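You operate a simulated robot arm through the tools that you are given. There is no shell and no other tool.

You run a simulated two-armed robot. Do the job below in one go: nothing can be reset, and whatever is moved stays where it is left.

JOB
Put the white cap from the left top crate of the blue stacks on the black sheet. Put the red-core spool on the shelf of the steel table. Put one of the cardboard cores from the right top crate of the blue stacks on the shelf of the steel table. Take the yellow block and leave it in the right top crate of the blue stacks. Take the folded teal rag on the top of the steel table and put it away on the tray of the far head. Take the lid off the grey can on the top of the steel table and lay it down there. Take the orange coil hose and put it on the bench before the blue valve. The order is free. Set down upright: red-core spool, cardboard core.

Only the result counts: the job must be done as asked and must still hold three seconds after the hand-in. Knocking over, shifting, dropping, spilling or breaking anything else fails it. A push-on lid holds only when it is set on centred and level and pressed home; a screw cap is set on level and turned clockwise until tight. Flat cloth is picked up by pressing the open fingertips on it (5 to 10 N) and closing them slowly along it; thin cloth reads only 2 to 8 mm in the jaws.

ROBOT AND FRAMES
Two 7-joint arms with two-finger grippers on one trunk, on a base that drives. Base frame: it is fixed to the floor where the robot stands at the start and does not move with it; the origin is under the middle of the robot, x ahead of it, y to its left, z up. Lengths are in mm, angles in degrees, forces in N, time in s.
The left shoulder is at the start at [26, 215, 1081], the right one opposite. With the tool pointing down near the work surface each hand reaches from about 100 to 700 mm from the robot's upright axis, wherever it stands, measured 20 degrees to its own side. Places, roughly: bench before the blue valve (42x17 cm) [4700, -140, 800]; black sheet (16x12x1 cm) [500, 100, 500]; cardboard core [1250, 0, 500]; folded teal rag (10x7x3 cm) [2600, 100, 800]; grey can [2500, -250, 750]; orange coil hose (6x6x19 cm) [3300, 0, 900]; red-core spool (7x7x10 cm) [900, 200, 600]; right top crate of the blue stacks [1100, 0, 500]; shelf of the steel table [2400, 0, 300]; tray of the far head (54x19 cm) [4300, 1560, 660]; white cap (6x6x4 cm) [500, -100, 600]; yellow block (4x6x3 cm) [2600, 200, 800]. Payload 2.2 kg a hand.
The TCP of each hand is the grasp point between the finger pads, 19 mm short of the fingertips. In the tool frame z runs along the fingers and y along their closing line. Largest opening 116 mm; the body of the gripper starts 70 mm behind the TCP.
Orientation is that of the tool frame in the base frame, as a unit quaternion [x, y, z, w]. With the fingers straight down and closing along the base's y, the tool's x points along the base's -x, its y along +y and its z along -z.

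CONTROLS
- The arms move only by the tool nudge_tool. It takes "left_motion", "right_motion" or both (then of equal length, played together; a hand with none holds still); each is a list of rows, each a list of 7 numbers: the turn, a rotation vector about the base's x, y, z in degrees, then the shift along the base's x, y, z in mm, then the finger opening in mm, from 0 to 116. In form: [[ax, ay, az, dx, dy, dz, fingers], ...]. A call has 1 to 20 rows; each row shifts and turns the commanded pose from where the row before left it. A row lasts 0.2 s, in which the tool goes at most 50 mm and 8.6 degrees; a call with a longer step from one row to the next is refused whole, and so is a gripper value outside its range. Where a pose cannot be reached the arm comes as near as it can. A force on the tool above 40 N (or 10 N above the force at the start of the call, whichever is more), or a blocked arm, ends the call early, and 0.2 s more pass. The fingers move at their own pace and stop on an object; they squeeze with about 24 N. The grip force told is the motor's: it shows also when the fingers shut on nothing. Time passes only in rows, and 0.2 s behind the last, so rows that do not move let the fingers close. The reply holds the time, the measured pose of the TCP, the force on the tool along the base axes, the opening and the grip force, in the units named above and with some noise, with the torque about the TCP (base axes, N m) and any sound that the robot's microphone picked up.
- Cameras (640 x 400 px; columns grow to the right, rows downward): "scene" is now at [131.5, -22.6, 1228.1]; the picture's right is [-0.09, -1.00, 0.00], its down [-0.72, 0.06, -0.69] and it looks along [0.69, -0.06, -0.72] (base axes); focal length 262 px, centre (320, 200). "left" rides on the left gripper at [69, 15, -96] in its tool frame; the picture's right is [-0.21, 0.98, 0.00], its down [-0.76, -0.17, -0.63] and it looks along [-0.62, -0.14, 0.77] (tool axes); focal length 251 px, centre (320, 200). "right" rides on the right gripper at [69, -15, -96] in its tool frame; the picture's right is [0.21, 0.98, 0.00], its down [-0.76, 0.17, -0.63] and it looks along [-0.62, 0.14, 0.77] (tool axes); focal length 251 px, centre (320, 200). There is no depth. A picture from a camera that has moved, and an enlarged one, comes with that camera's place and axes in the base frame and with its lens. The place of the scene camera against the robot may be out by one fixed shift of up to 18 mm in any direction.
- get_image(camera): a new picture of that camera. It takes no simulated time.
- slide_trunk(by): slides the trunk up (or, below 0, down) by that many mm; the arms and the scene camera ride with it, the base frame stays. It gives what a move gives, with no picture.
- base_move(legs): drives the robot by 1 to 6 legs, each [ahead, left, turn to the left] in mm, mm and degrees, along the robot's own axes; the way and the turn of a leg run together, so that a leg with both is an arc; at most 1500 mm and 180 degrees a leg. The arms and the cameras ride along, it lands a little off, and it stops where it bumps. It gives what a move gives.
- turn_head(pan, tilt): turns the head with the scene camera to pan (to the left, within 80 degrees either way) and tilt (down, from -29 to 69), counted from straight ahead of the robot. It gives what a move gives.
- zoom(camera, box): a new picture of the part [left, top, right, bottom] of that camera's present view, enlarged. It takes no simulated time.
- close_job(): hands the job in; it is judged then, once.

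Places have to be worked out from the pictures, the camera data and where the tool is seen. Open the grippers and draw the arms clear of the work before you hand the job in, unless the task says otherwise.

The tools are called as name(argument=value, ...) on one line, values as JSON. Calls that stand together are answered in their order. nudge_tool: Moves the arms, as the interface text tells. Its arguments: {"type":"object","properties":{"left_motion":{"type":"array"},"right_motion":{"type":"array"}},"required":[]} The other tools are called the same way: slide_trunk (by) slides the trunk up or down; base_move (legs) drives the base; turn_head (pan, tilt) turns the head that bears the scene camera; get_image (camera) takes a picture; zoom (camera, box) takes an enlarged picture of a part of a camera's view; close_job () hands the job in.

At the start:

```text
t: 0.0
left_position: [599.5, 218.2, 852.2]
left_orientation: [0.0, 1.0, 0.0, -0.001]
left_wrist_force: [0.0, 0.0, -0.1]
left_ft_torque: [0.01, 0.0, -0.01]
left_opening: 116.0
left_finger_force: 0.1
right_position: [596.3, -250.8, 811.6]
right_orientation: [0.0, 1.0, 0.0, -0.001]
right_wrist_force: [0.6, -0.1, 0.1]
right_ft_torque: [-0.03, 0.04, -0.02]
right_opening: 115.9
right_finger_force: 0.1
trunk travel left (down, up): [-225.0, 265.0]
robot x, y, heading: [0.0, -4.3, -0.2]
head pan, tilt: [-5.0, 45.9]
```

scene: 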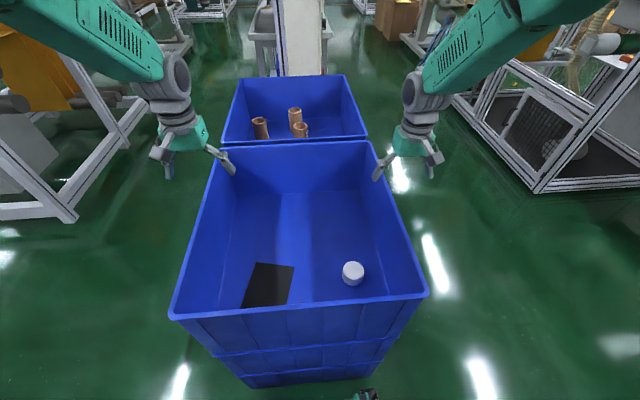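
right: 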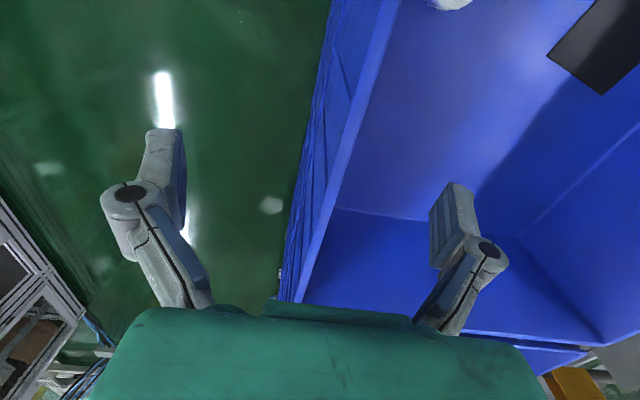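
left: 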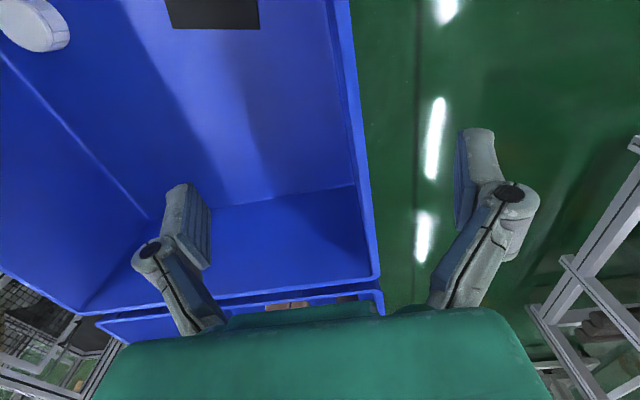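

I'll look around first: the near crate holds the white cap and black sheet, and the far crate the cardboard cores. I zoom for detail.

zoom(camera="scene", box=[160, 60, 440, 320])

turn_head(pan=0, tilt=20)

get_image(camera="scene")

```text
1.54 times, centred on (300, 190) of scene
camera zoom: at [131.5, -22.6, 1228.1], right [-0.09, -1.0, 0.0], down [-0.72, 0.06, -0.69], along [0.69, -0.06, -0.72], focal length 404 px, centre (351, 215)
```

zoom: 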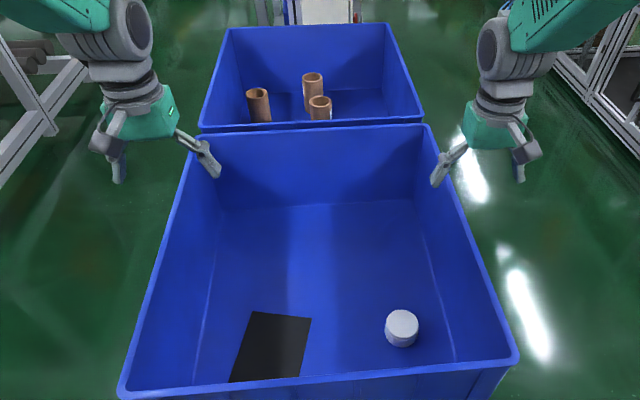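

```text
t: 0.9
left_position: [597.3, 219.9, 854.0]
left_orientation: [0.0, 1.0, 0.0, 0.002]
left_wrist_force: [0.0, 0.0, -0.4]
left_ft_torque: [-0.01, -0.03, -0.01]
left_opening: 116.4
left_finger_force: 0.1
right_position: [592.7, -251.2, 813.0]
right_orientation: [0.001, 1.0, -0.001, 0.002]
right_wrist_force: [-0.2, 0.8, 0.2]
right_ft_torque: [-0.01, 0.02, 0.01]
right_opening: 116.3
right_finger_force: 0.0
trunk travel left (down, up): [-225.0, 265.0]
robot x, y, heading: [-1.2, 0.5, 0.0]
head pan, tilt: [0.0, 20.0]
```

```text
taken
camera scene: at [144.7, -15.6, 1267.9], right [0.0, -1.0, 0.0], down [-0.35, 0.0, -0.94], along [0.94, 0.0, -0.35], focal length 262 px, centre (320, 200)
```

scene: 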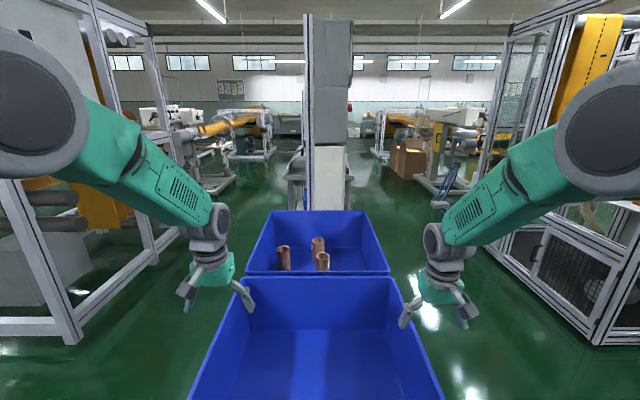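

The steel table seems to lie beyond the crates behind a column. I zoom in on the far parts and the crate.

zoom(camera="scene", box=[240, 120, 400, 220])

zoom(camera="scene", box=[220, 190, 420, 315])

zoom(camera="scene", box=[120, 90, 320, 215])

zoom(camera="scene", box=[320, 90, 520, 215])

```text
4.00 times, centred on (320, 170) of scene
camera zoom: at [144.7, -15.6, 1267.9], right [0.0, -1.0, 0.0], down [-0.35, 0.0, -0.94], along [0.94, 0.0, -0.35], focal length 1049 px, centre (320, 320)
```

zoom: 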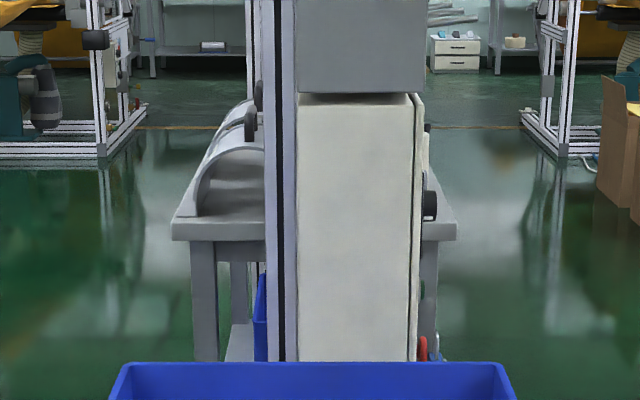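

```text
3.20 times, centred on (320, 252) of scene
camera zoom: at [144.7, -15.6, 1267.9], right [0.0, -1.0, 0.0], down [-0.35, 0.0, -0.94], along [0.94, 0.0, -0.35], focal length 840 px, centre (320, 32)
```

zoom: 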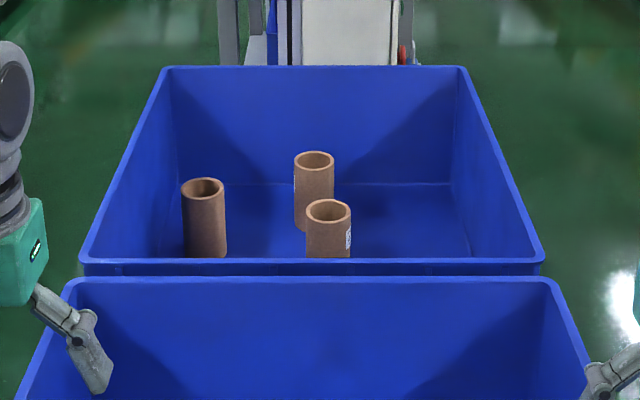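

```text
3.20 times, centred on (220, 152) of scene
camera zoom: at [144.7, -15.6, 1267.9], right [0.0, -1.0, 0.0], down [-0.35, 0.0, -0.94], along [0.94, 0.0, -0.35], focal length 840 px, centre (640, 352)
```

zoom: 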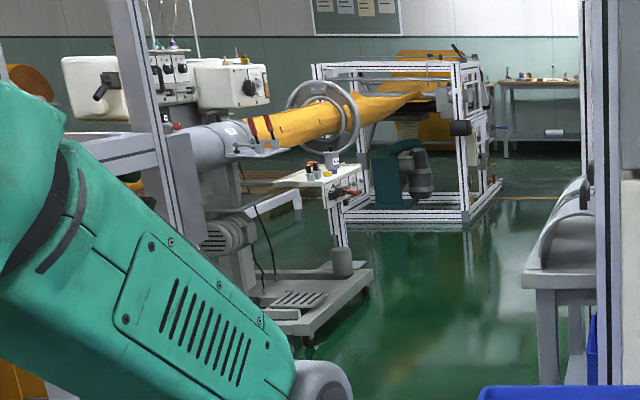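

```text
3.20 times, centred on (420, 152) of scene
camera zoom: at [144.7, -15.6, 1267.9], right [0.0, -1.0, 0.0], down [-0.35, 0.0, -0.94], along [0.94, 0.0, -0.35], focal length 840 px, centre (0, 352)
```

zoom: 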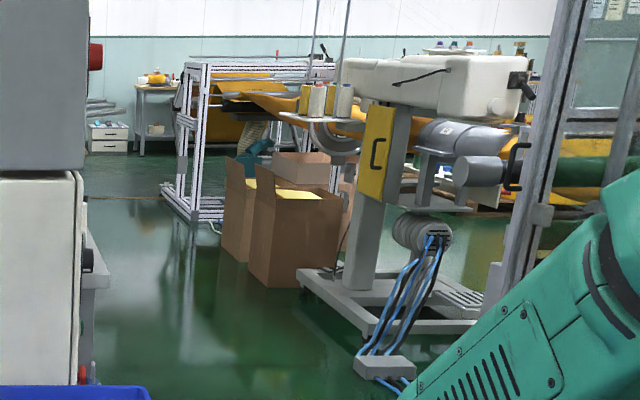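

No red-core spool seen yet; I look to both sides and down.

turn_head(pan=45, tilt=35)

get_image(camera="scene")

turn_head(pan=-45, tilt=35)

get_image(camera="scene")

get_image(camera="left")

```text
t: 2.0
left_position: [596.0, 218.9, 854.9]
left_orientation: [0.0, 1.0, 0.0, 0.002]
left_wrist_force: [0.1, 0.1, 0.4]
left_ft_torque: [0.01, 0.0, 0.03]
left_opening: 115.8
left_finger_force: 0.0
right_position: [592.6, -251.5, 814.8]
right_orientation: [0.001, 1.0, 0.0, 0.003]
right_wrist_force: [0.3, -0.1, 0.7]
right_ft_torque: [-0.01, 0.01, 0.04]
right_opening: 115.7
right_finger_force: 0.0
trunk travel left (down, up): [-225.0, 265.0]
robot x, y, heading: [-3.8, -1.0, -0.1]
head pan, tilt: [45.0, 35.0]
```

```text
taken
camera scene: at [113.6, 46.7, 1244.4], right [0.71, -0.71, 0.0], down [-0.41, -0.41, -0.82], along [0.58, 0.58, -0.58], focal length 262 px, centre (320, 200)
```

scene: 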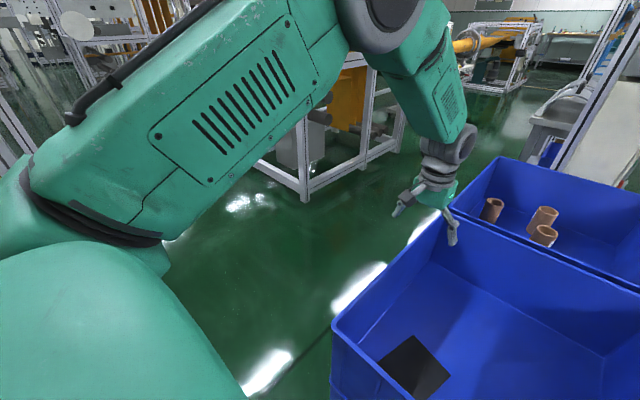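

```text
t: 3.7
left_position: [597.7, 219.4, 853.7]
left_orientation: [0.0, 1.0, -0.001, 0.002]
left_wrist_force: [0.8, -0.1, 0.3]
left_ft_torque: [-0.01, 0.0, 0.0]
left_opening: 116.3
left_finger_force: 0.1
right_position: [592.8, -251.3, 813.8]
right_orientation: [0.0, 1.0, 0.0, 0.002]
right_wrist_force: [-0.6, -0.5, -0.5]
right_ft_torque: [0.02, 0.02, -0.02]
right_opening: 116.0
right_finger_force: 0.0
trunk travel left (down, up): [-225.0, 265.0]
robot x, y, heading: [0.4, -0.1, -0.0]
head pan, tilt: [-45.0, 35.0]
```

```text
taken
camera scene: at [113.6, -77.9, 1244.3], right [-0.71, -0.71, 0.0], down [-0.41, 0.41, -0.82], along [0.58, -0.58, -0.58], focal length 262 px, centre (320, 200)
```

scene: 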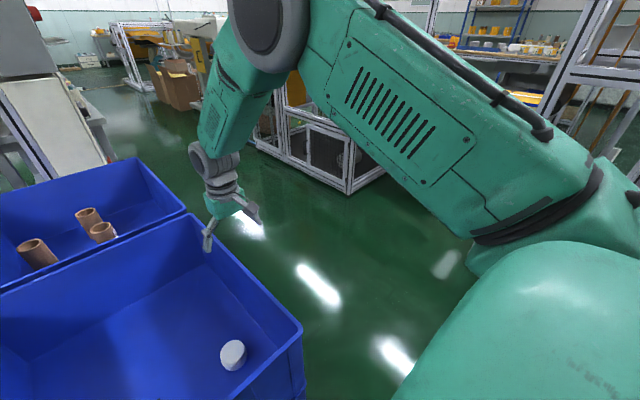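

```text
taken
camera left: at [526.4, 234.4, 950.2], right [0.21, 0.98, 0.0], down [0.75, -0.17, 0.63], along [0.62, -0.14, -0.77], focal length 251 px, centre (320, 200)
```

left: 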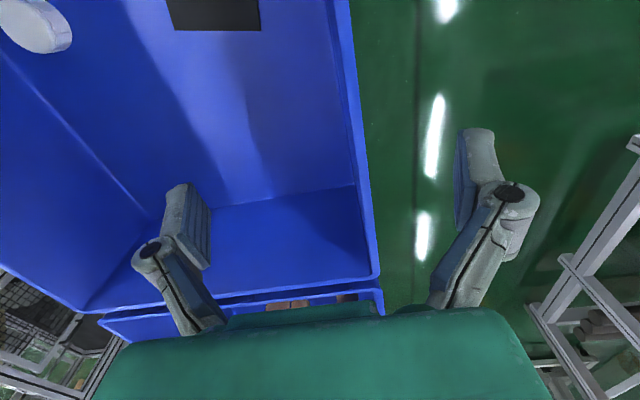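

The spool may be hidden behind the near wall of the far crate. I raise the trunk to see into it from higher up.

slide_trunk(by=260)

turn_head(pan=0, tilt=40)

get_image(camera="scene")

zoom(camera="scene", box=[220, 60, 420, 185])

```text
t: 6.3
left_position: [598.0, 219.9, 1113.9]
left_orientation: [0.0, 1.0, 0.0, 0.002]
left_wrist_force: [0.5, -0.2, -1.3]
left_ft_torque: [-0.03, 0.02, 0.0]
left_opening: 115.8
left_finger_force: 0.0
right_position: [593.4, -251.8, 1072.2]
right_orientation: [0.0, 1.0, 0.001, 0.002]
right_wrist_force: [0.7, 0.3, -0.3]
right_ft_torque: [0.01, 0.0, 0.01]
right_opening: 115.8
right_finger_force: 0.1
trunk travel left (down, up): [-485.0, 5.0]
robot x, y, heading: [-2.9, -1.5, 0.1]
head pan, tilt: [-45.0, 35.0]
```

```text
t: 7.5
left_position: [596.5, 220.1, 1113.7]
left_orientation: [0.0, 1.0, 0.0, 0.002]
left_wrist_force: [-1.0, 0.1, -0.2]
left_ft_torque: [0.02, 0.03, -0.01]
left_opening: 116.0
left_finger_force: 0.0
right_position: [592.8, -251.6, 1073.5]
right_orientation: [-0.001, 1.0, 0.0, 0.002]
right_wrist_force: [-0.1, 0.0, -0.2]
right_ft_torque: [-0.03, 0.0, 0.0]
right_opening: 115.9
right_finger_force: 0.1
trunk travel left (down, up): [-485.0, 5.0]
robot x, y, heading: [-2.0, 0.5, -0.1]
head pan, tilt: [0.0, 40.0]
```

```text
taken
camera scene: at [137.7, -15.7, 1496.7], right [0.0, -1.0, 0.0], down [-0.65, 0.0, -0.76], along [0.76, 0.0, -0.65], focal length 262 px, centre (320, 200)
```

scene: 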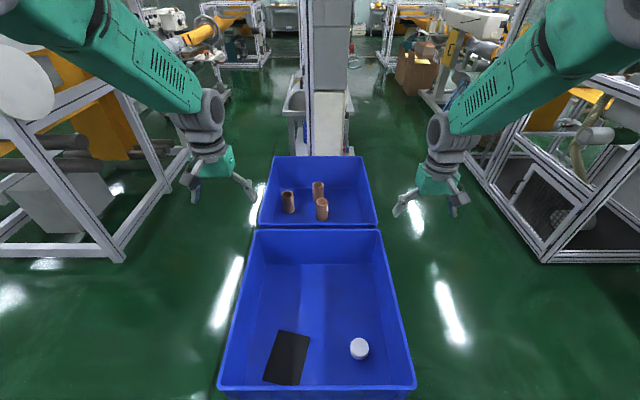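

```text
3.20 times, centred on (320, 122) of scene
camera zoom: at [137.7, -15.7, 1496.7], right [0.0, -1.0, 0.0], down [-0.65, 0.0, -0.76], along [0.76, 0.0, -0.65], focal length 840 px, centre (320, 448)
```

zoom: 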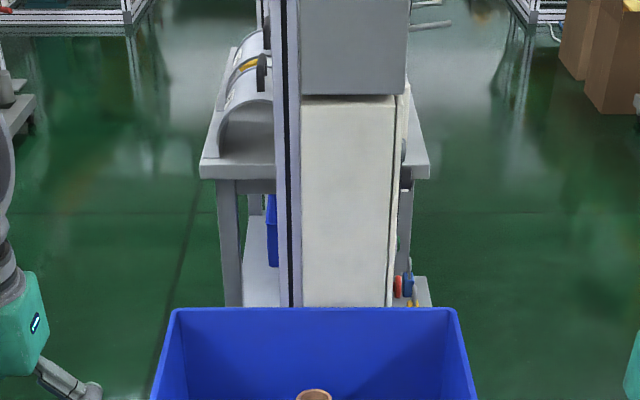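

The spool is still unseen; the left hand's camera looks ahead and down, so I check it and the right one.

get_image(camera="left")

get_image(camera="right")

zoom(camera="scene", box=[250, 150, 390, 238])

```text
taken
camera left: at [526.7, 234.4, 1210.2], right [0.21, 0.98, 0.0], down [0.75, -0.17, 0.63], along [0.62, -0.14, -0.77], focal length 251 px, centre (320, 200)
```

left: 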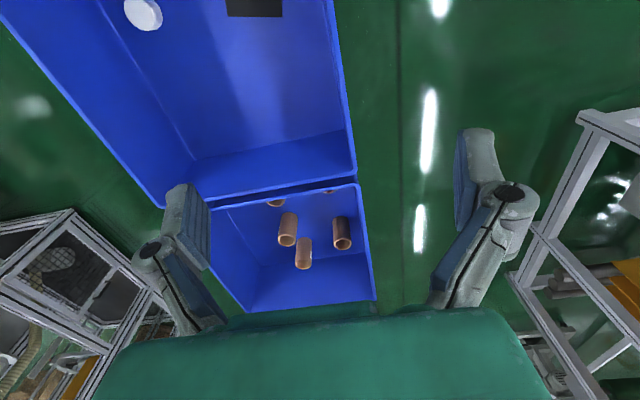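

```text
taken
camera right: at [522.3, -267.9, 1171.2], right [-0.21, 0.98, 0.0], down [0.75, 0.17, 0.63], along [0.62, 0.14, -0.77], focal length 251 px, centre (320, 200)
```

right: 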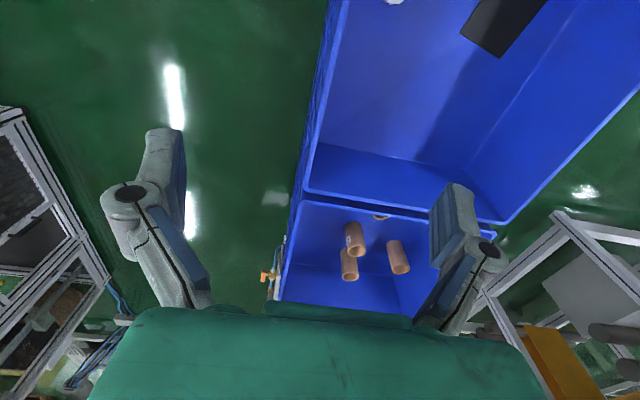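

```text
4.55 times, centred on (320, 194) of scene
camera zoom: at [137.7, -15.7, 1496.7], right [0.0, -1.0, 0.0], down [-0.65, 0.0, -0.76], along [0.76, 0.0, -0.65], focal length 1192 px, centre (320, 227)
```

zoom: 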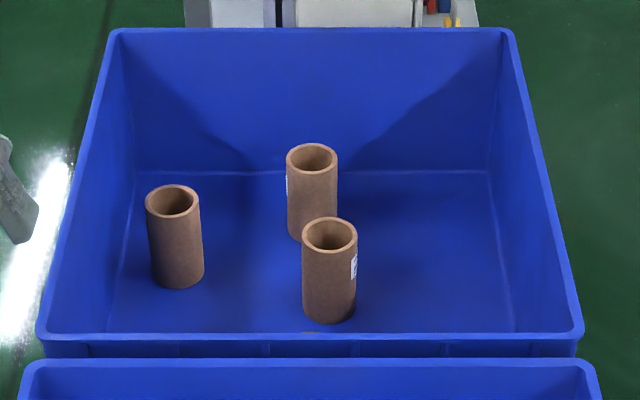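

The left hand camera shows two more things by the near wall of the far crate. I zoom there.

zoom(camera="left", box=[200, 150, 400, 275])

zoom(camera="right", box=[280, 180, 480, 305])

```text
3.20 times, centred on (300, 212) of left
camera zoom: at [526.7, 234.4, 1210.2], right [0.21, 0.98, 0.0], down [0.75, -0.17, 0.63], along [0.62, -0.14, -0.77], focal length 805 px, centre (384, 160)
```

zoom: 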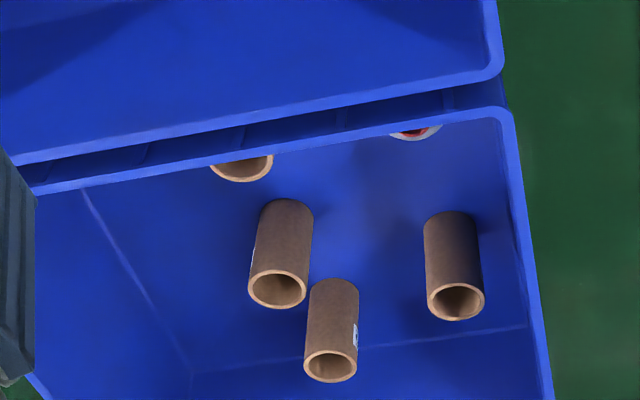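

```text
3.20 times, centred on (380, 242) of right
camera zoom: at [522.3, -267.9, 1171.2], right [-0.21, 0.98, 0.0], down [0.75, 0.17, 0.63], along [0.62, 0.14, -0.77], focal length 805 px, centre (128, 64)
```

zoom: 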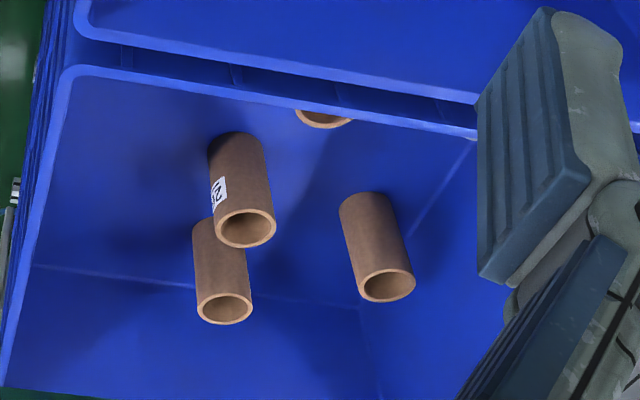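

The spool (white rim, red core) stands near (950,165) behind the near wall of the far crate. First the white cap: I lower the trunk back and bring the right hand over the cap, estimated near (488,-147,530).

slide_trunk(by=-260)

nudge_tool(right_motion=[[0, 0, 0, -26, 26, 0, 116], [0, 0, 0, -26, 26, 0, 116], [0, 0, 0, -26, 26, 0, 116], [0, 0, 0, -26, 26, 0, 116], [0, 0, 0, 0, 0, 0, 116]])

get_image(camera="right")

```text
t: 10.1
left_position: [597.3, 219.0, 855.5]
left_orientation: [0.0, 1.0, 0.0, 0.002]
left_wrist_force: [-0.6, 0.3, 0.4]
left_ft_torque: [0.0, -0.03, -0.01]
left_opening: 115.9
left_finger_force: 0.0
right_position: [593.6, -251.7, 812.8]
right_orientation: [0.0, 1.0, -0.001, 0.002]
right_wrist_force: [0.1, 0.2, -0.3]
right_ft_torque: [0.03, 0.0, 0.02]
right_opening: 116.2
right_finger_force: 0.0
trunk travel left (down, up): [-225.0, 265.0]
robot x, y, heading: [1.1, 3.4, 0.1]
head pan, tilt: [0.0, 40.0]
```

```text
t: 11.3
left_position: [597.0, 219.7, 853.8]
left_orientation: [0.0, 1.0, 0.0, 0.001]
left_wrist_force: [-0.1, 0.0, 0.7]
left_ft_torque: [0.01, -0.03, 0.01]
left_opening: 116.1
left_finger_force: 0.1
right_position: [489.3, -147.6, 814.2]
right_orientation: [0.0, 1.0, 0.0, 0.002]
right_wrist_force: [0.2, 0.5, -0.9]
right_ft_torque: [-0.01, -0.01, 0.01]
right_opening: 116.3
right_finger_force: 0.0
trunk travel left (down, up): [-225.0, 265.0]
robot x, y, heading: [2.3, 0.0, -0.3]
head pan, tilt: [0.0, 40.0]
```

```text
taken
camera right: at [418.0, -163.3, 911.7], right [-0.21, 0.98, 0.0], down [0.76, 0.17, 0.63], along [0.62, 0.14, -0.77], focal length 251 px, centre (320, 200)
```

right: 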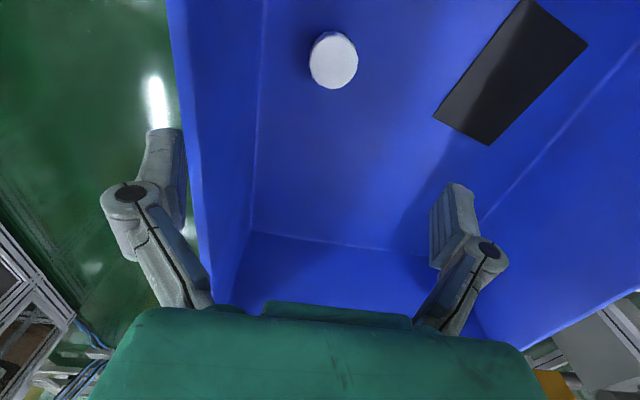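

The right picture puts the cap near (479,-130) and the sheet centre near (459,125). I center over the cap and descend while moving the left arm aside, then look again.

nudge_tool(right_motion=[[0, 0, 0, -10, 18, -34, 116], [0, 0, 0, 0, 0, -40, 116], [0, 0, 0, 0, 0, -40, 116], [0, 0, 0, 0, 0, -40, 116], [0, 0, 0, 0, 0, 0, 116]], left_motion=[[0, 0, 0, 0, 40, 20, 116], [0, 0, 0, 0, 40, 20, 116], [0, 0, 0, 0, 40, 20, 116], [0, 0, 0, 0, 40, 20, 116], [0, 0, 0, 0, 0, 0, 116]])

get_image(camera="right")

```text
t: 12.5
left_position: [599.6, 380.1, 935.4]
left_orientation: [0.0, 1.0, 0.0, 0.002]
left_wrist_force: [-0.6, 0.3, 0.8]
left_ft_torque: [-0.03, 0.03, 0.04]
left_opening: 116.0
left_finger_force: 0.1
right_position: [480.8, -130.8, 658.5]
right_orientation: [-0.001, 1.0, -0.001, 0.002]
right_wrist_force: [0.4, 1.0, -0.1]
right_ft_torque: [0.03, -0.02, -0.01]
right_opening: 115.9
right_finger_force: 0.1
trunk travel left (down, up): [-225.0, 265.0]
robot x, y, heading: [0.6, 2.3, -0.1]
head pan, tilt: [0.0, 40.0]
```

```text
taken
camera right: at [409.7, -147.2, 757.7], right [-0.21, 0.98, 0.0], down [0.75, 0.17, 0.64], along [0.62, 0.14, -0.77], focal length 251 px, centre (320, 200)
```

right: 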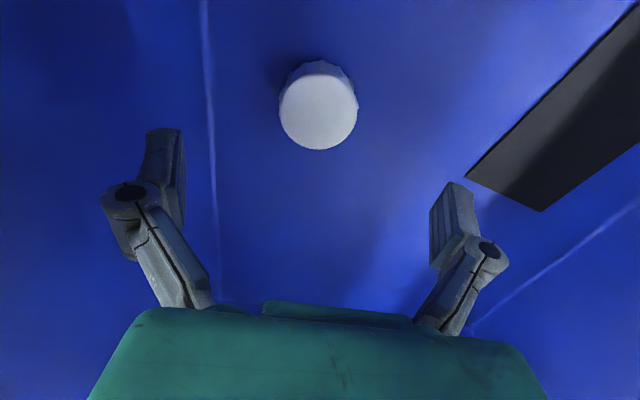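

The cap's top looks to be near z 565–575 at (476,-134). I descend further to about z 590 and check again.

nudge_tool(right_motion=[[0, 0, 0, -4, -2, -30, 116], [0, 0, 0, 0, 0, -28, 116], [0, 0, 0, 0, 0, 0, 116]])

get_image(camera="right")

```text
t: 13.3
left_position: [598.3, 381.0, 934.7]
left_orientation: [0.0, 1.0, -0.002, 0.001]
left_wrist_force: [-0.5, 1.3, 0.2]
left_ft_torque: [0.01, 0.02, -0.01]
left_opening: 116.2
left_finger_force: 0.1
right_position: [475.2, -131.1, 602.0]
right_orientation: [0.0, 1.0, -0.001, 0.002]
right_wrist_force: [0.1, 0.9, 0.1]
right_ft_torque: [-0.01, 0.0, -0.03]
right_opening: 115.9
right_finger_force: 0.1
trunk travel left (down, up): [-225.0, 265.0]
robot x, y, heading: [-0.7, -1.7, -0.4]
head pan, tilt: [0.0, 40.0]
```

```text
taken
camera right: at [404.1, -147.6, 699.4], right [-0.21, 0.98, 0.0], down [0.75, 0.17, 0.64], along [0.62, 0.13, -0.77], focal length 251 px, centre (320, 200)
```

right: 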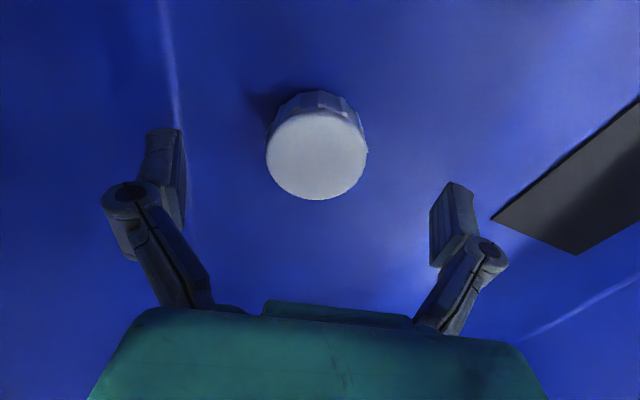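

The cap's centre is at about (477,-134) with top z≈565. I descend to z≈552 and close on it.

nudge_tool(right_motion=[[0, 0, 0, 2, -3, -25, 116], [0, 0, 0, 0, 0, -25, 116], [0, 0, 0, 0, 0, 0, 60], [0, 0, 0, 0, 0, 0, 40], [0, 0, 0, 0, 0, 0, 40], [0, 0, 0, 0, 0, 0, 40]])

get_image(camera="right")

```text
t: 14.5
left_position: [595.6, 379.8, 936.1]
left_orientation: [0.0, 1.0, 0.001, 0.003]
left_wrist_force: [-0.7, -0.1, -0.2]
left_ft_torque: [-0.02, 0.02, 0.01]
left_opening: 115.9
left_finger_force: 0.0
right_position: [478.6, -131.9, 555.1]
right_orientation: [0.001, 1.0, 0.003, 0.005]
right_wrist_force: [-5.7, 8.8, 19.7]
right_ft_torque: [-0.55, 0.27, -0.28]
right_opening: 57.0
right_finger_force: 24.1
trunk travel left (down, up): [-225.0, 265.0]
robot x, y, heading: [-0.1, 2.0, 0.1]
head pan, tilt: [0.0, 40.0]
stopped in row 5 (right hand): the force on the tool passed its limit at 42 N (the readings are from after the stop); the commanded pose is now the measured one
```

```text
taken
camera right: at [407.6, -149.5, 653.0], right [-0.22, 0.98, 0.0], down [0.75, 0.16, 0.64], along [0.63, 0.14, -0.77], focal length 251 px, centre (320, 200)
```

right: 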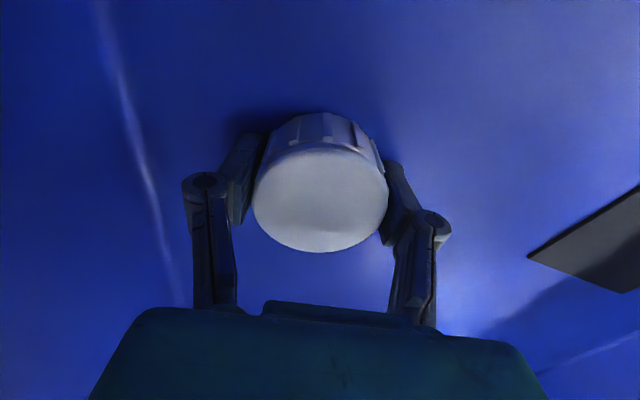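

The grip holds (57 mm, 24 N), with the fingertips slightly pressing the floor. I lift gently.

nudge_tool(right_motion=[[0, 0, 0, 0, 0, 5, 40], [0, 0, 0, 0, 0, 15, 40], [0, 0, 0, 0, 0, 30, 40], [0, 0, 0, 0, 0, 0, 40]])

get_image(camera="right")

```text
t: 15.5
left_position: [597.5, 378.0, 935.7]
left_orientation: [0.001, 1.0, 0.0, 0.003]
left_wrist_force: [-0.3, 0.3, -0.4]
left_ft_torque: [0.03, -0.03, -0.01]
left_opening: 115.9
left_finger_force: 0.0
right_position: [478.6, -133.1, 604.7]
right_orientation: [-0.001, 1.0, 0.002, 0.005]
right_wrist_force: [0.0, 0.0, 0.6]
right_ft_torque: [0.01, -0.02, 0.0]
right_opening: 57.1
right_finger_force: 24.2
trunk travel left (down, up): [-225.0, 265.0]
robot x, y, heading: [0.9, 1.5, 0.1]
head pan, tilt: [0.0, 40.0]
```

```text
taken
camera right: at [407.7, -150.5, 701.5], right [-0.22, 0.98, 0.0], down [0.75, 0.17, 0.64], along [0.63, 0.14, -0.77], focal length 251 px, centre (320, 200)
```

right: 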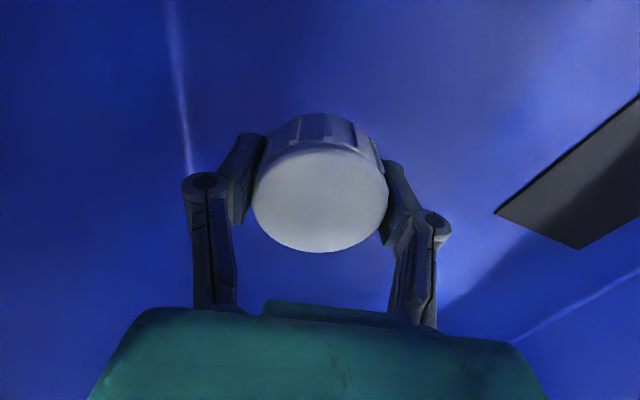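

Cap held level. I carry it over the sheet centre, estimated near (458,115).

nudge_tool(right_motion=[[0, 0, 0, -3, 41, 5, 40], [0, 0, 0, -3, 41, 5, 40], [0, 0, 0, -3, 41, 0, 40], [0, 0, 0, -3, 41, 0, 40], [0, 0, 0, -4, 42, 0, 40], [0, 0, 0, -4, 42, 0, 40], [0, 0, 0, 0, 0, 0, 40]])

get_image(camera="right")

get_image(camera="scene")

```text
t: 17.1
left_position: [596.5, 380.5, 935.4]
left_orientation: [0.0, 1.0, 0.001, 0.003]
left_wrist_force: [0.6, -0.3, -0.7]
left_ft_torque: [-0.01, 0.01, 0.02]
left_opening: 115.9
left_finger_force: 0.0
right_position: [459.8, 111.4, 614.8]
right_orientation: [0.0, 1.0, 0.001, 0.005]
right_wrist_force: [-0.3, -0.8, -1.2]
right_ft_torque: [0.02, -0.01, 0.02]
right_opening: 57.1
right_finger_force: 24.0
trunk travel left (down, up): [-225.0, 265.0]
robot x, y, heading: [-0.4, 1.6, -0.1]
head pan, tilt: [0.0, 40.0]
```

```text
taken
camera right: at [387.9, 94.8, 712.6], right [-0.21, 0.98, 0.0], down [0.75, 0.16, 0.64], along [0.63, 0.14, -0.77], focal length 251 px, centre (320, 200)
```

right: 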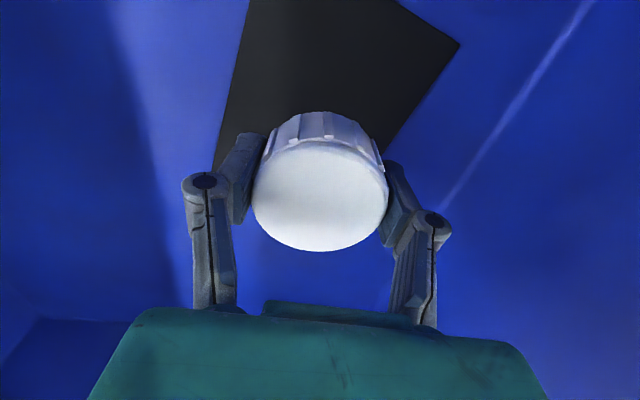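

```text
taken
camera scene: at [135.7, -11.2, 1236.8], right [0.0, -1.0, 0.0], down [-0.65, 0.0, -0.76], along [0.76, 0.0, -0.65], focal length 262 px, centre (320, 200)
```

scene: 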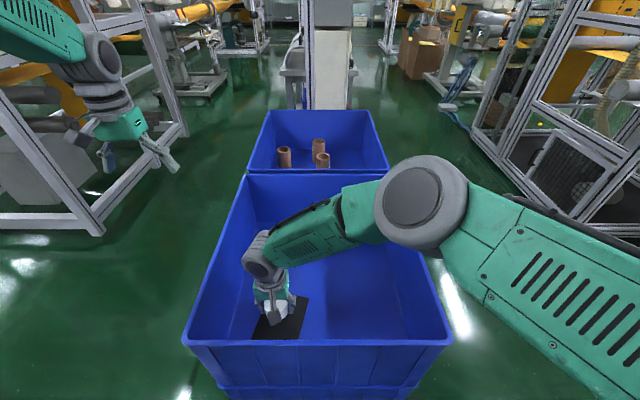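

The cap is over the sheet centre. I lower to just above the sheet, then in small steps watching the force.

nudge_tool(right_motion=[[0, 0, 0, 0, 2, -25, 40], [0, 0, 0, 0, 0, -15, 40], [0, 0, 0, 0, 0, -4, 40], [0, 0, 0, 0, 0, 0, 40]])

nudge_tool(right_motion=[[0, 0, 0, 0, 0, -2, 40], [0, 0, 0, 0, 0, 0, 40]])

nudge_tool(right_motion=[[0, 0, 0, 0, 0, -2, 40], [0, 0, 0, 0, 0, 0, 40]])

```text
t: 18.1
left_position: [596.0, 378.4, 935.9]
left_orientation: [-0.001, 1.0, 0.0, 0.003]
left_wrist_force: [0.2, -0.3, 0.2]
left_ft_torque: [-0.02, -0.02, -0.04]
left_opening: 115.8
left_finger_force: 0.0
right_position: [460.4, 115.8, 570.7]
right_orientation: [0.0, 1.0, 0.002, 0.005]
right_wrist_force: [0.2, -0.3, -0.5]
right_ft_torque: [0.0, 0.01, 0.01]
right_opening: 57.2
right_finger_force: 23.8
trunk travel left (down, up): [-225.0, 265.0]
robot x, y, heading: [1.9, -0.0, 0.1]
head pan, tilt: [0.0, 40.0]
```

```text
t: 18.7
left_position: [597.1, 379.5, 937.1]
left_orientation: [0.0, 1.0, 0.0, 0.003]
left_wrist_force: [0.2, -0.8, -0.6]
left_ft_torque: [-0.03, 0.0, -0.03]
left_opening: 115.9
left_finger_force: 0.0
right_position: [459.6, 115.3, 569.2]
right_orientation: [-0.001, 1.0, 0.0, 0.005]
right_wrist_force: [-0.3, -0.7, -0.6]
right_ft_torque: [-0.01, 0.03, -0.03]
right_opening: 56.9
right_finger_force: 24.3
trunk travel left (down, up): [-225.0, 265.0]
robot x, y, heading: [0.3, -1.6, -0.0]
head pan, tilt: [0.0, 40.0]
```

```text
t: 19.3
left_position: [596.2, 378.7, 936.1]
left_orientation: [0.0, 1.0, 0.001, 0.002]
left_wrist_force: [0.5, 0.5, 0.2]
left_ft_torque: [0.0, 0.0, -0.01]
left_opening: 115.9
left_finger_force: 0.0
right_position: [458.5, 116.5, 565.8]
right_orientation: [-0.001, 1.0, 0.0, 0.005]
right_wrist_force: [-0.9, 0.5, -0.6]
right_ft_torque: [-0.01, 0.01, -0.02]
right_opening: 57.1
right_finger_force: 23.9
trunk travel left (down, up): [-225.0, 265.0]
robot x, y, heading: [0.8, -0.7, 0.1]
head pan, tilt: [0.0, 40.0]
```

Not touching yet at z≈566; I continue down in small steps.

nudge_tool(right_motion=[[0, 0, 0, 0, 0, -2, 40], [0, 0, 0, 0, 0, 0, 40]])

nudge_tool(right_motion=[[0, 0, 0, 0, 0, -2, 40], [0, 0, 0, 0, 0, 0, 40]])

get_image(camera="right")

```text
t: 19.9
left_position: [595.8, 379.0, 936.4]
left_orientation: [0.0, 1.0, 0.001, 0.003]
left_wrist_force: [0.4, 0.4, -0.2]
left_ft_torque: [-0.01, 0.0, -0.01]
left_opening: 116.4
left_finger_force: 0.2
right_position: [460.2, 115.8, 563.6]
right_orientation: [0.0, 1.0, 0.0, 0.005]
right_wrist_force: [-0.2, -0.4, 0.6]
right_ft_torque: [-0.02, -0.03, -0.04]
right_opening: 57.1
right_finger_force: 24.1
trunk travel left (down, up): [-225.0, 265.0]
robot x, y, heading: [-0.5, -1.0, 0.2]
head pan, tilt: [0.0, 40.0]
```

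```text
t: 20.5
left_position: [595.7, 378.7, 935.8]
left_orientation: [0.0, 1.0, 0.001, 0.003]
left_wrist_force: [-0.7, -0.6, 0.1]
left_ft_torque: [0.0, 0.01, -0.01]
left_opening: 116.1
left_finger_force: 0.0
right_position: [459.4, 115.6, 562.2]
right_orientation: [-0.001, 1.0, 0.001, 0.005]
right_wrist_force: [0.4, -0.3, 0.1]
right_ft_torque: [0.01, -0.03, 0.0]
right_opening: 56.9
right_finger_force: 24.2
trunk travel left (down, up): [-225.0, 265.0]
robot x, y, heading: [1.6, -2.2, 0.2]
head pan, tilt: [0.0, 40.0]
```

```text
taken
camera right: at [388.4, 98.6, 659.3], right [-0.22, 0.98, 0.0], down [0.75, 0.17, 0.64], along [0.63, 0.14, -0.77], focal length 251 px, centre (320, 200)
```

right: 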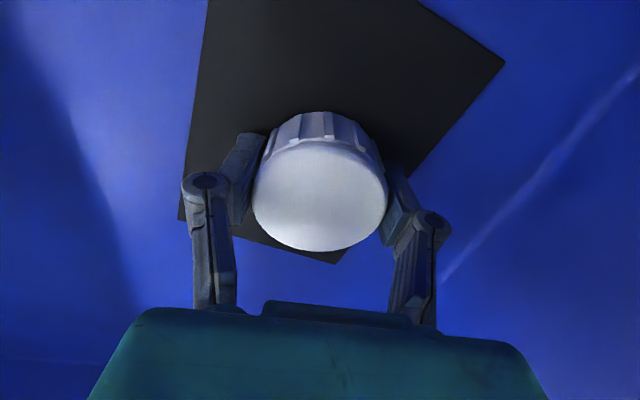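

No contact yet at z≈562; the sheet's centre seems at (459,106). I shift 8 mm right and keep lowering.

nudge_tool(right_motion=[[0, 0, 0, 0, -8, 0, 40], [0, 0, 0, 0, 0, -2, 40], [0, 0, 0, 0, 0, 0, 40]])

nudge_tool(right_motion=[[0, 0, 0, 0, 0, -2, 40], [0, 0, 0, 0, 0, 0, 40]])

nudge_tool(right_motion=[[0, 0, 0, 0, 0, -2, 40], [0, 0, 0, 0, 0, 0, 40]])

```text
t: 21.3
left_position: [597.0, 379.6, 935.4]
left_orientation: [0.0, 1.0, 0.001, 0.003]
left_wrist_force: [-0.1, -0.1, 0.1]
left_ft_torque: [-0.02, -0.01, -0.02]
left_opening: 116.1
left_finger_force: 0.0
right_position: [458.7, 107.3, 560.3]
right_orientation: [0.0, 1.0, 0.001, 0.006]
right_wrist_force: [0.5, -0.3, -0.4]
right_ft_torque: [0.0, 0.0, -0.01]
right_opening: 57.2
right_finger_force: 24.0
trunk travel left (down, up): [-225.0, 265.0]
robot x, y, heading: [-2.8, -1.1, -0.1]
head pan, tilt: [0.0, 40.0]
```

```text
t: 21.9
left_position: [595.5, 378.7, 936.2]
left_orientation: [0.0, 1.0, 0.001, 0.003]
left_wrist_force: [-0.4, 0.5, -0.1]
left_ft_torque: [-0.03, -0.02, 0.01]
left_opening: 115.8
left_finger_force: 0.0
right_position: [459.4, 108.2, 559.1]
right_orientation: [0.0, 1.0, 0.001, 0.005]
right_wrist_force: [-0.6, -1.3, 4.7]
right_ft_torque: [-0.14, -0.01, 0.0]
right_opening: 57.0
right_finger_force: 24.5
trunk travel left (down, up): [-225.0, 265.0]
robot x, y, heading: [1.8, -1.3, -0.2]
head pan, tilt: [0.0, 40.0]
```

```text
t: 22.5
left_position: [594.2, 379.4, 936.8]
left_orientation: [0.0, 1.0, 0.0, 0.003]
left_wrist_force: [-0.5, 0.4, 0.1]
left_ft_torque: [0.04, -0.03, -0.03]
left_opening: 115.9
left_finger_force: 0.0
right_position: [459.9, 107.8, 557.5]
right_orientation: [0.0, 1.0, 0.001, 0.007]
right_wrist_force: [-4.3, -4.2, 26.7]
right_ft_torque: [-0.31, 0.28, 0.09]
right_opening: 57.1
right_finger_force: 24.0
trunk travel left (down, up): [-225.0, 265.0]
robot x, y, heading: [1.2, 0.0, 0.0]
head pan, tilt: [0.0, 40.0]
```

Contact with the sheet (27 N). I back off 2 mm to unload, open the fingers, and rise.

nudge_tool(right_motion=[[0, 0, 0, 0, 0, 2, 40], [0, 0, 0, 0, 0, 0, 62], [0, 0, 0, 0, 0, 0, 80], [0, 0, 0, 0, 0, 0, 100], [0, 0, 0, 0, 0, 0, 100], [0, 0, 0, 0, 0, 20, 100], [0, 0, 0, 0, 0, 40, 100], [0, 0, 0, 0, 0, 50, 100], [0, 0, 0, 0, 0, 50, 100], [0, 0, 0, 0, 0, 50, 100], [0, 0, 0, 0, 0, 50, 100], [0, 0, 0, 0, 0, 0, 100]])

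get_image(camera="right")

```text
t: 25.1
left_position: [597.8, 379.1, 935.7]
left_orientation: [0.001, 1.0, 0.0, 0.003]
left_wrist_force: [-0.2, 0.0, -0.1]
left_ft_torque: [0.01, -0.02, -0.03]
left_opening: 115.7
left_finger_force: 0.1
right_position: [462.6, 101.8, 816.3]
right_orientation: [0.008, 1.0, 0.006, -0.001]
right_wrist_force: [-0.1, -0.1, 0.5]
right_ft_torque: [0.0, -0.02, 0.03]
right_opening: 100.4
right_finger_force: 0.1
trunk travel left (down, up): [-225.0, 265.0]
robot x, y, heading: [-1.7, -1.2, 0.2]
head pan, tilt: [0.0, 40.0]
```

```text
taken
camera right: at [391.9, 85.4, 914.3], right [-0.2, 0.98, 0.01], down [0.76, 0.15, 0.63], along [0.62, 0.13, -0.77], focal length 251 px, centre (320, 200)
```

right: 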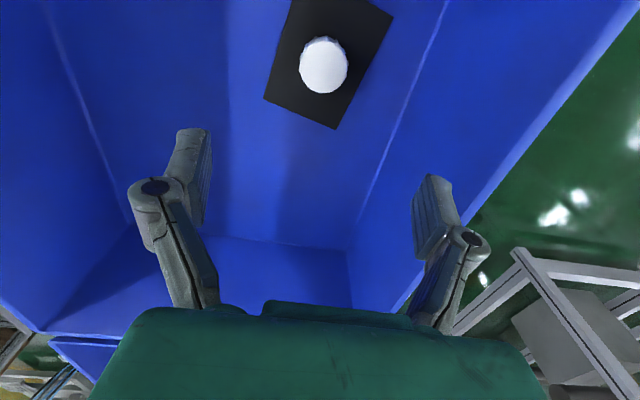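

The cap rests on the black sheet. I bring both hands to symmetric carrying positions before driving around to the left side of the far crate.

nudge_tool(right_motion=[[0, 0, 0, 0, -45, 10, 100], [0, 0, 0, 0, -45, 10, 100], [0, 0, 0, 0, -45, 10, 100], [0, 0, 0, 0, -45, 10, 100], [0, 0, 0, 0, -45, 10, 100], [0, 0, 0, 0, -45, 10, 100], [0, 0, 0, 0, -45, 10, 100], [0, 0, 0, 0, 0, 0, 100]], left_motion=[[0, 0, 0, -15, -20, -5, 116], [0, 0, 0, -15, -20, -5, 116], [0, 0, 0, -15, -20, -5, 116], [0, 0, 0, -15, -20, -5, 116], [0, 0, 0, -15, -20, -5, 116], [0, 0, 0, -15, -20, -5, 116], [0, 0, 0, -15, -20, -5, 116], [0, 0, 0, 0, 0, 0, 116]])

turn_head(pan=70, tilt=30)

get_image(camera="scene")

```text
t: 26.9
left_position: [490.9, 237.3, 901.7]
left_orientation: [0.0, 1.0, 0.002, 0.002]
left_wrist_force: [0.4, -0.1, -0.8]
left_ft_torque: [-0.03, 0.02, -0.01]
left_opening: 116.2
left_finger_force: 0.1
right_position: [461.0, -209.7, 888.0]
right_orientation: [0.0, 1.0, 0.002, 0.004]
right_wrist_force: [0.3, -0.2, -0.5]
right_ft_torque: [-0.01, 0.01, -0.02]
right_opening: 100.0
right_finger_force: 0.0
trunk travel left (down, up): [-225.0, 265.0]
robot x, y, heading: [-3.0, -1.8, 0.0]
head pan, tilt: [0.0, 40.0]
```

```text
t: 28.3
left_position: [490.9, 238.5, 902.3]
left_orientation: [0.0, 1.0, 0.0, 0.003]
left_wrist_force: [1.0, 0.3, 0.6]
left_ft_torque: [0.02, -0.03, 0.01]
left_opening: 116.0
left_finger_force: 0.1
right_position: [461.0, -208.3, 889.0]
right_orientation: [0.0, 1.0, 0.001, 0.006]
right_wrist_force: [0.1, 1.0, -0.5]
right_ft_torque: [0.0, -0.01, -0.02]
right_opening: 100.1
right_finger_force: 0.0
trunk travel left (down, up): [-225.0, 265.0]
robot x, y, heading: [-1.0, -4.3, -0.1]
head pan, tilt: [70.0, 30.0]
```

```text
taken
camera scene: at [80.8, 70.2, 1252.4], right [0.94, -0.34, 0.0], down [-0.17, -0.47, -0.87], along [0.29, 0.81, -0.5], focal length 262 px, centre (320, 200)
```

scene: 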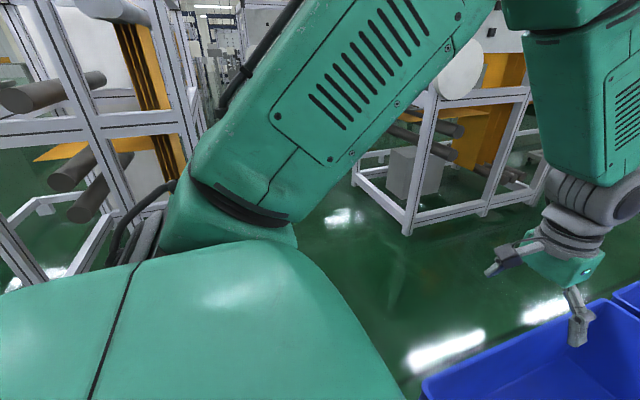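

The left aisle is open (frames are beyond y≈1350). I drive: back slightly, strafe left, ahead, then turn right to face the far crate from its left side.

base_move(legs=[[-60, 0, 0], [0, 820, 0], [1120, 0, 0], [0, 0, -90]])

turn_head(pan=0, tilt=50)

get_image(camera="scene")

get_image(camera="left")

get_image(camera="right")

```text
t: 42.4
left_position: [1300.0, 341.6, 901.3]
left_orientation: [0.707, 0.708, -0.001, 0.002]
left_wrist_force: [-0.2, -0.9, 0.1]
left_ft_torque: [-0.01, 0.0, 0.04]
left_opening: 115.8
left_finger_force: 0.0
right_position: [852.1, 373.2, 888.6]
right_orientation: [0.707, 0.707, -0.002, 0.005]
right_wrist_force: [-0.2, 0.2, 0.1]
right_ft_torque: [0.01, -0.02, 0.02]
right_opening: 99.8
right_finger_force: 0.1
trunk travel left (down, up): [-225.0, 265.0]
robot x, y, heading: [1060.8, 834.9, -89.9]
head pan, tilt: [70.0, 30.0]
```

```text
t: 43.8
left_position: [1300.1, 344.7, 902.9]
left_orientation: [0.708, 0.706, -0.002, 0.003]
left_wrist_force: [0.7, 0.3, -0.7]
left_ft_torque: [0.0, 0.02, 0.0]
left_opening: 116.1
left_finger_force: 0.0
right_position: [851.7, 374.7, 890.2]
right_orientation: [0.707, 0.707, -0.003, 0.005]
right_wrist_force: [-0.8, 0.0, -0.6]
right_ft_torque: [-0.04, 0.03, 0.02]
right_opening: 100.1
right_finger_force: 0.1
trunk travel left (down, up): [-225.0, 265.0]
robot x, y, heading: [1060.5, 832.7, -90.1]
head pan, tilt: [0.0, 50.0]
```

```text
taken
camera scene: at [1068.2, 697.2, 1222.7], right [-1.0, 0.0, 0.0], down [0.0, 0.77, -0.64], along [0.0, -0.64, -0.77], focal length 262 px, centre (320, 200)
```

scene: 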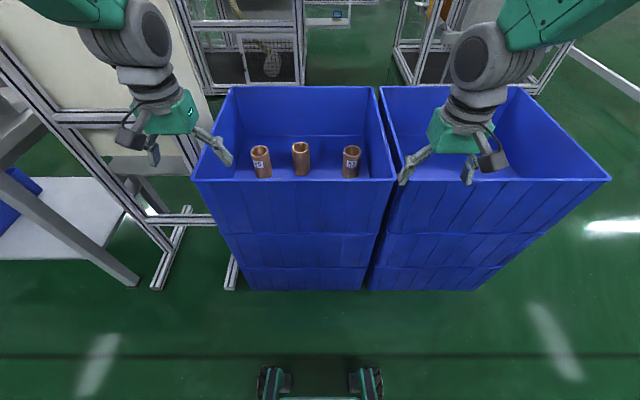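

```text
taken
camera left: at [1313.7, 414.1, 998.7], right [0.98, -0.22, 0.0], down [-0.17, -0.75, 0.64], along [-0.13, -0.62, -0.77], focal length 251 px, centre (320, 200)
```

left: 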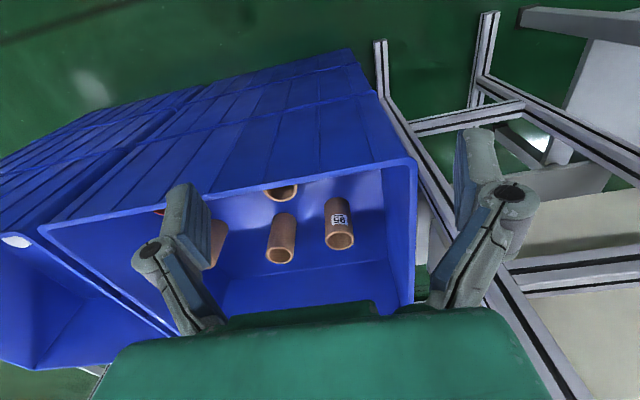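

```text
taken
camera right: at [835.8, 443.9, 987.4], right [0.98, 0.21, 0.0], down [0.16, -0.75, 0.64], along [0.14, -0.63, -0.77], focal length 251 px, centre (320, 200)
```

right: 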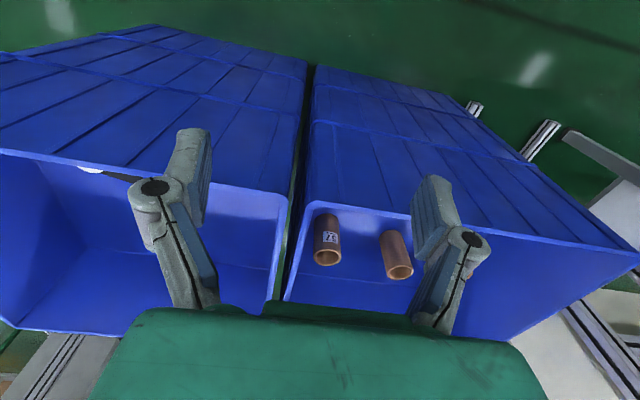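

From here the far crate is in front of me. I drive 100 mm ahead to bring the spool and cores in good reach, then look with both hands.

base_move(legs=[[90, 0, 0]])

nudge_tool(right_motion=[[0, 0, 0, 22, -25, 0, 116], [0, 0, 0, 22, -25, 0, 116], [0, 0, 0, 22, -25, 0, 116], [0, 0, 0, 22, -25, 0, 116], [0, 0, 0, 0, 0, 0, 116]], left_motion=[[0, 0, 0, -15, 0, 0, 116], [0, 0, 0, -15, 0, 0, 116], [0, 0, 0, -15, 0, 0, 116], [0, 0, 0, 0, 0, 0, 116], [0, 0, 0, 0, 0, 0, 116]])

get_image(camera="right")

get_image(camera="left")

```text
t: 44.9
left_position: [1300.6, 254.1, 902.7]
left_orientation: [0.707, 0.708, -0.001, 0.003]
left_wrist_force: [-0.1, -0.6, -1.0]
left_ft_torque: [0.02, 0.02, 0.02]
left_opening: 116.1
left_finger_force: 0.0
right_position: [853.7, 285.1, 888.5]
right_orientation: [0.707, 0.708, -0.002, 0.004]
right_wrist_force: [-0.4, -0.7, 0.0]
right_ft_torque: [0.05, -0.03, -0.01]
right_opening: 99.9
right_finger_force: 0.1
trunk travel left (down, up): [-225.0, 265.0]
robot x, y, heading: [1059.1, 743.7, -90.0]
head pan, tilt: [0.0, 50.0]
```

```text
t: 46.1
left_position: [1256.2, 259.3, 904.9]
left_orientation: [0.707, 0.707, -0.004, 0.005]
left_wrist_force: [-0.8, 1.6, 1.0]
left_ft_torque: [0.01, 0.02, 0.0]
left_opening: 116.1
left_finger_force: 0.0
right_position: [940.4, 187.9, 892.6]
right_orientation: [0.707, 0.707, -0.004, 0.007]
right_wrist_force: [0.1, 0.9, 1.1]
right_ft_torque: [-0.05, -0.01, 0.01]
right_opening: 116.1
right_finger_force: 0.1
trunk travel left (down, up): [-225.0, 265.0]
robot x, y, heading: [1061.5, 741.6, -90.0]
head pan, tilt: [0.0, 50.0]
```

```text
taken
camera right: at [924.1, 257.7, 989.9], right [0.98, 0.22, 0.0], down [0.17, -0.75, 0.64], along [0.14, -0.63, -0.76], focal length 251 px, centre (320, 200)
```

right: 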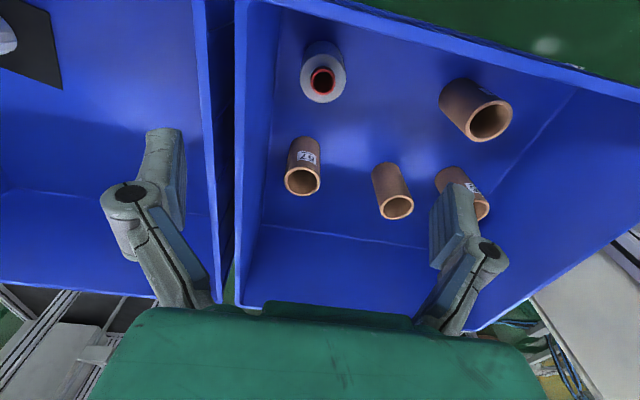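

```text
taken
camera left: at [1270.0, 328.5, 999.6], right [0.98, -0.21, 0.0], down [-0.17, -0.75, 0.64], along [-0.13, -0.63, -0.77], focal length 251 px, centre (320, 200)
```

left: 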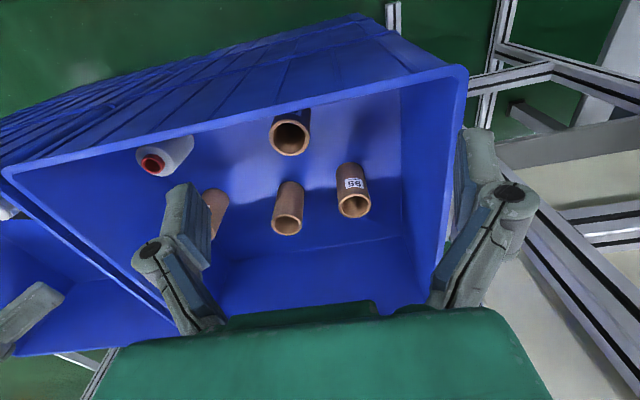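

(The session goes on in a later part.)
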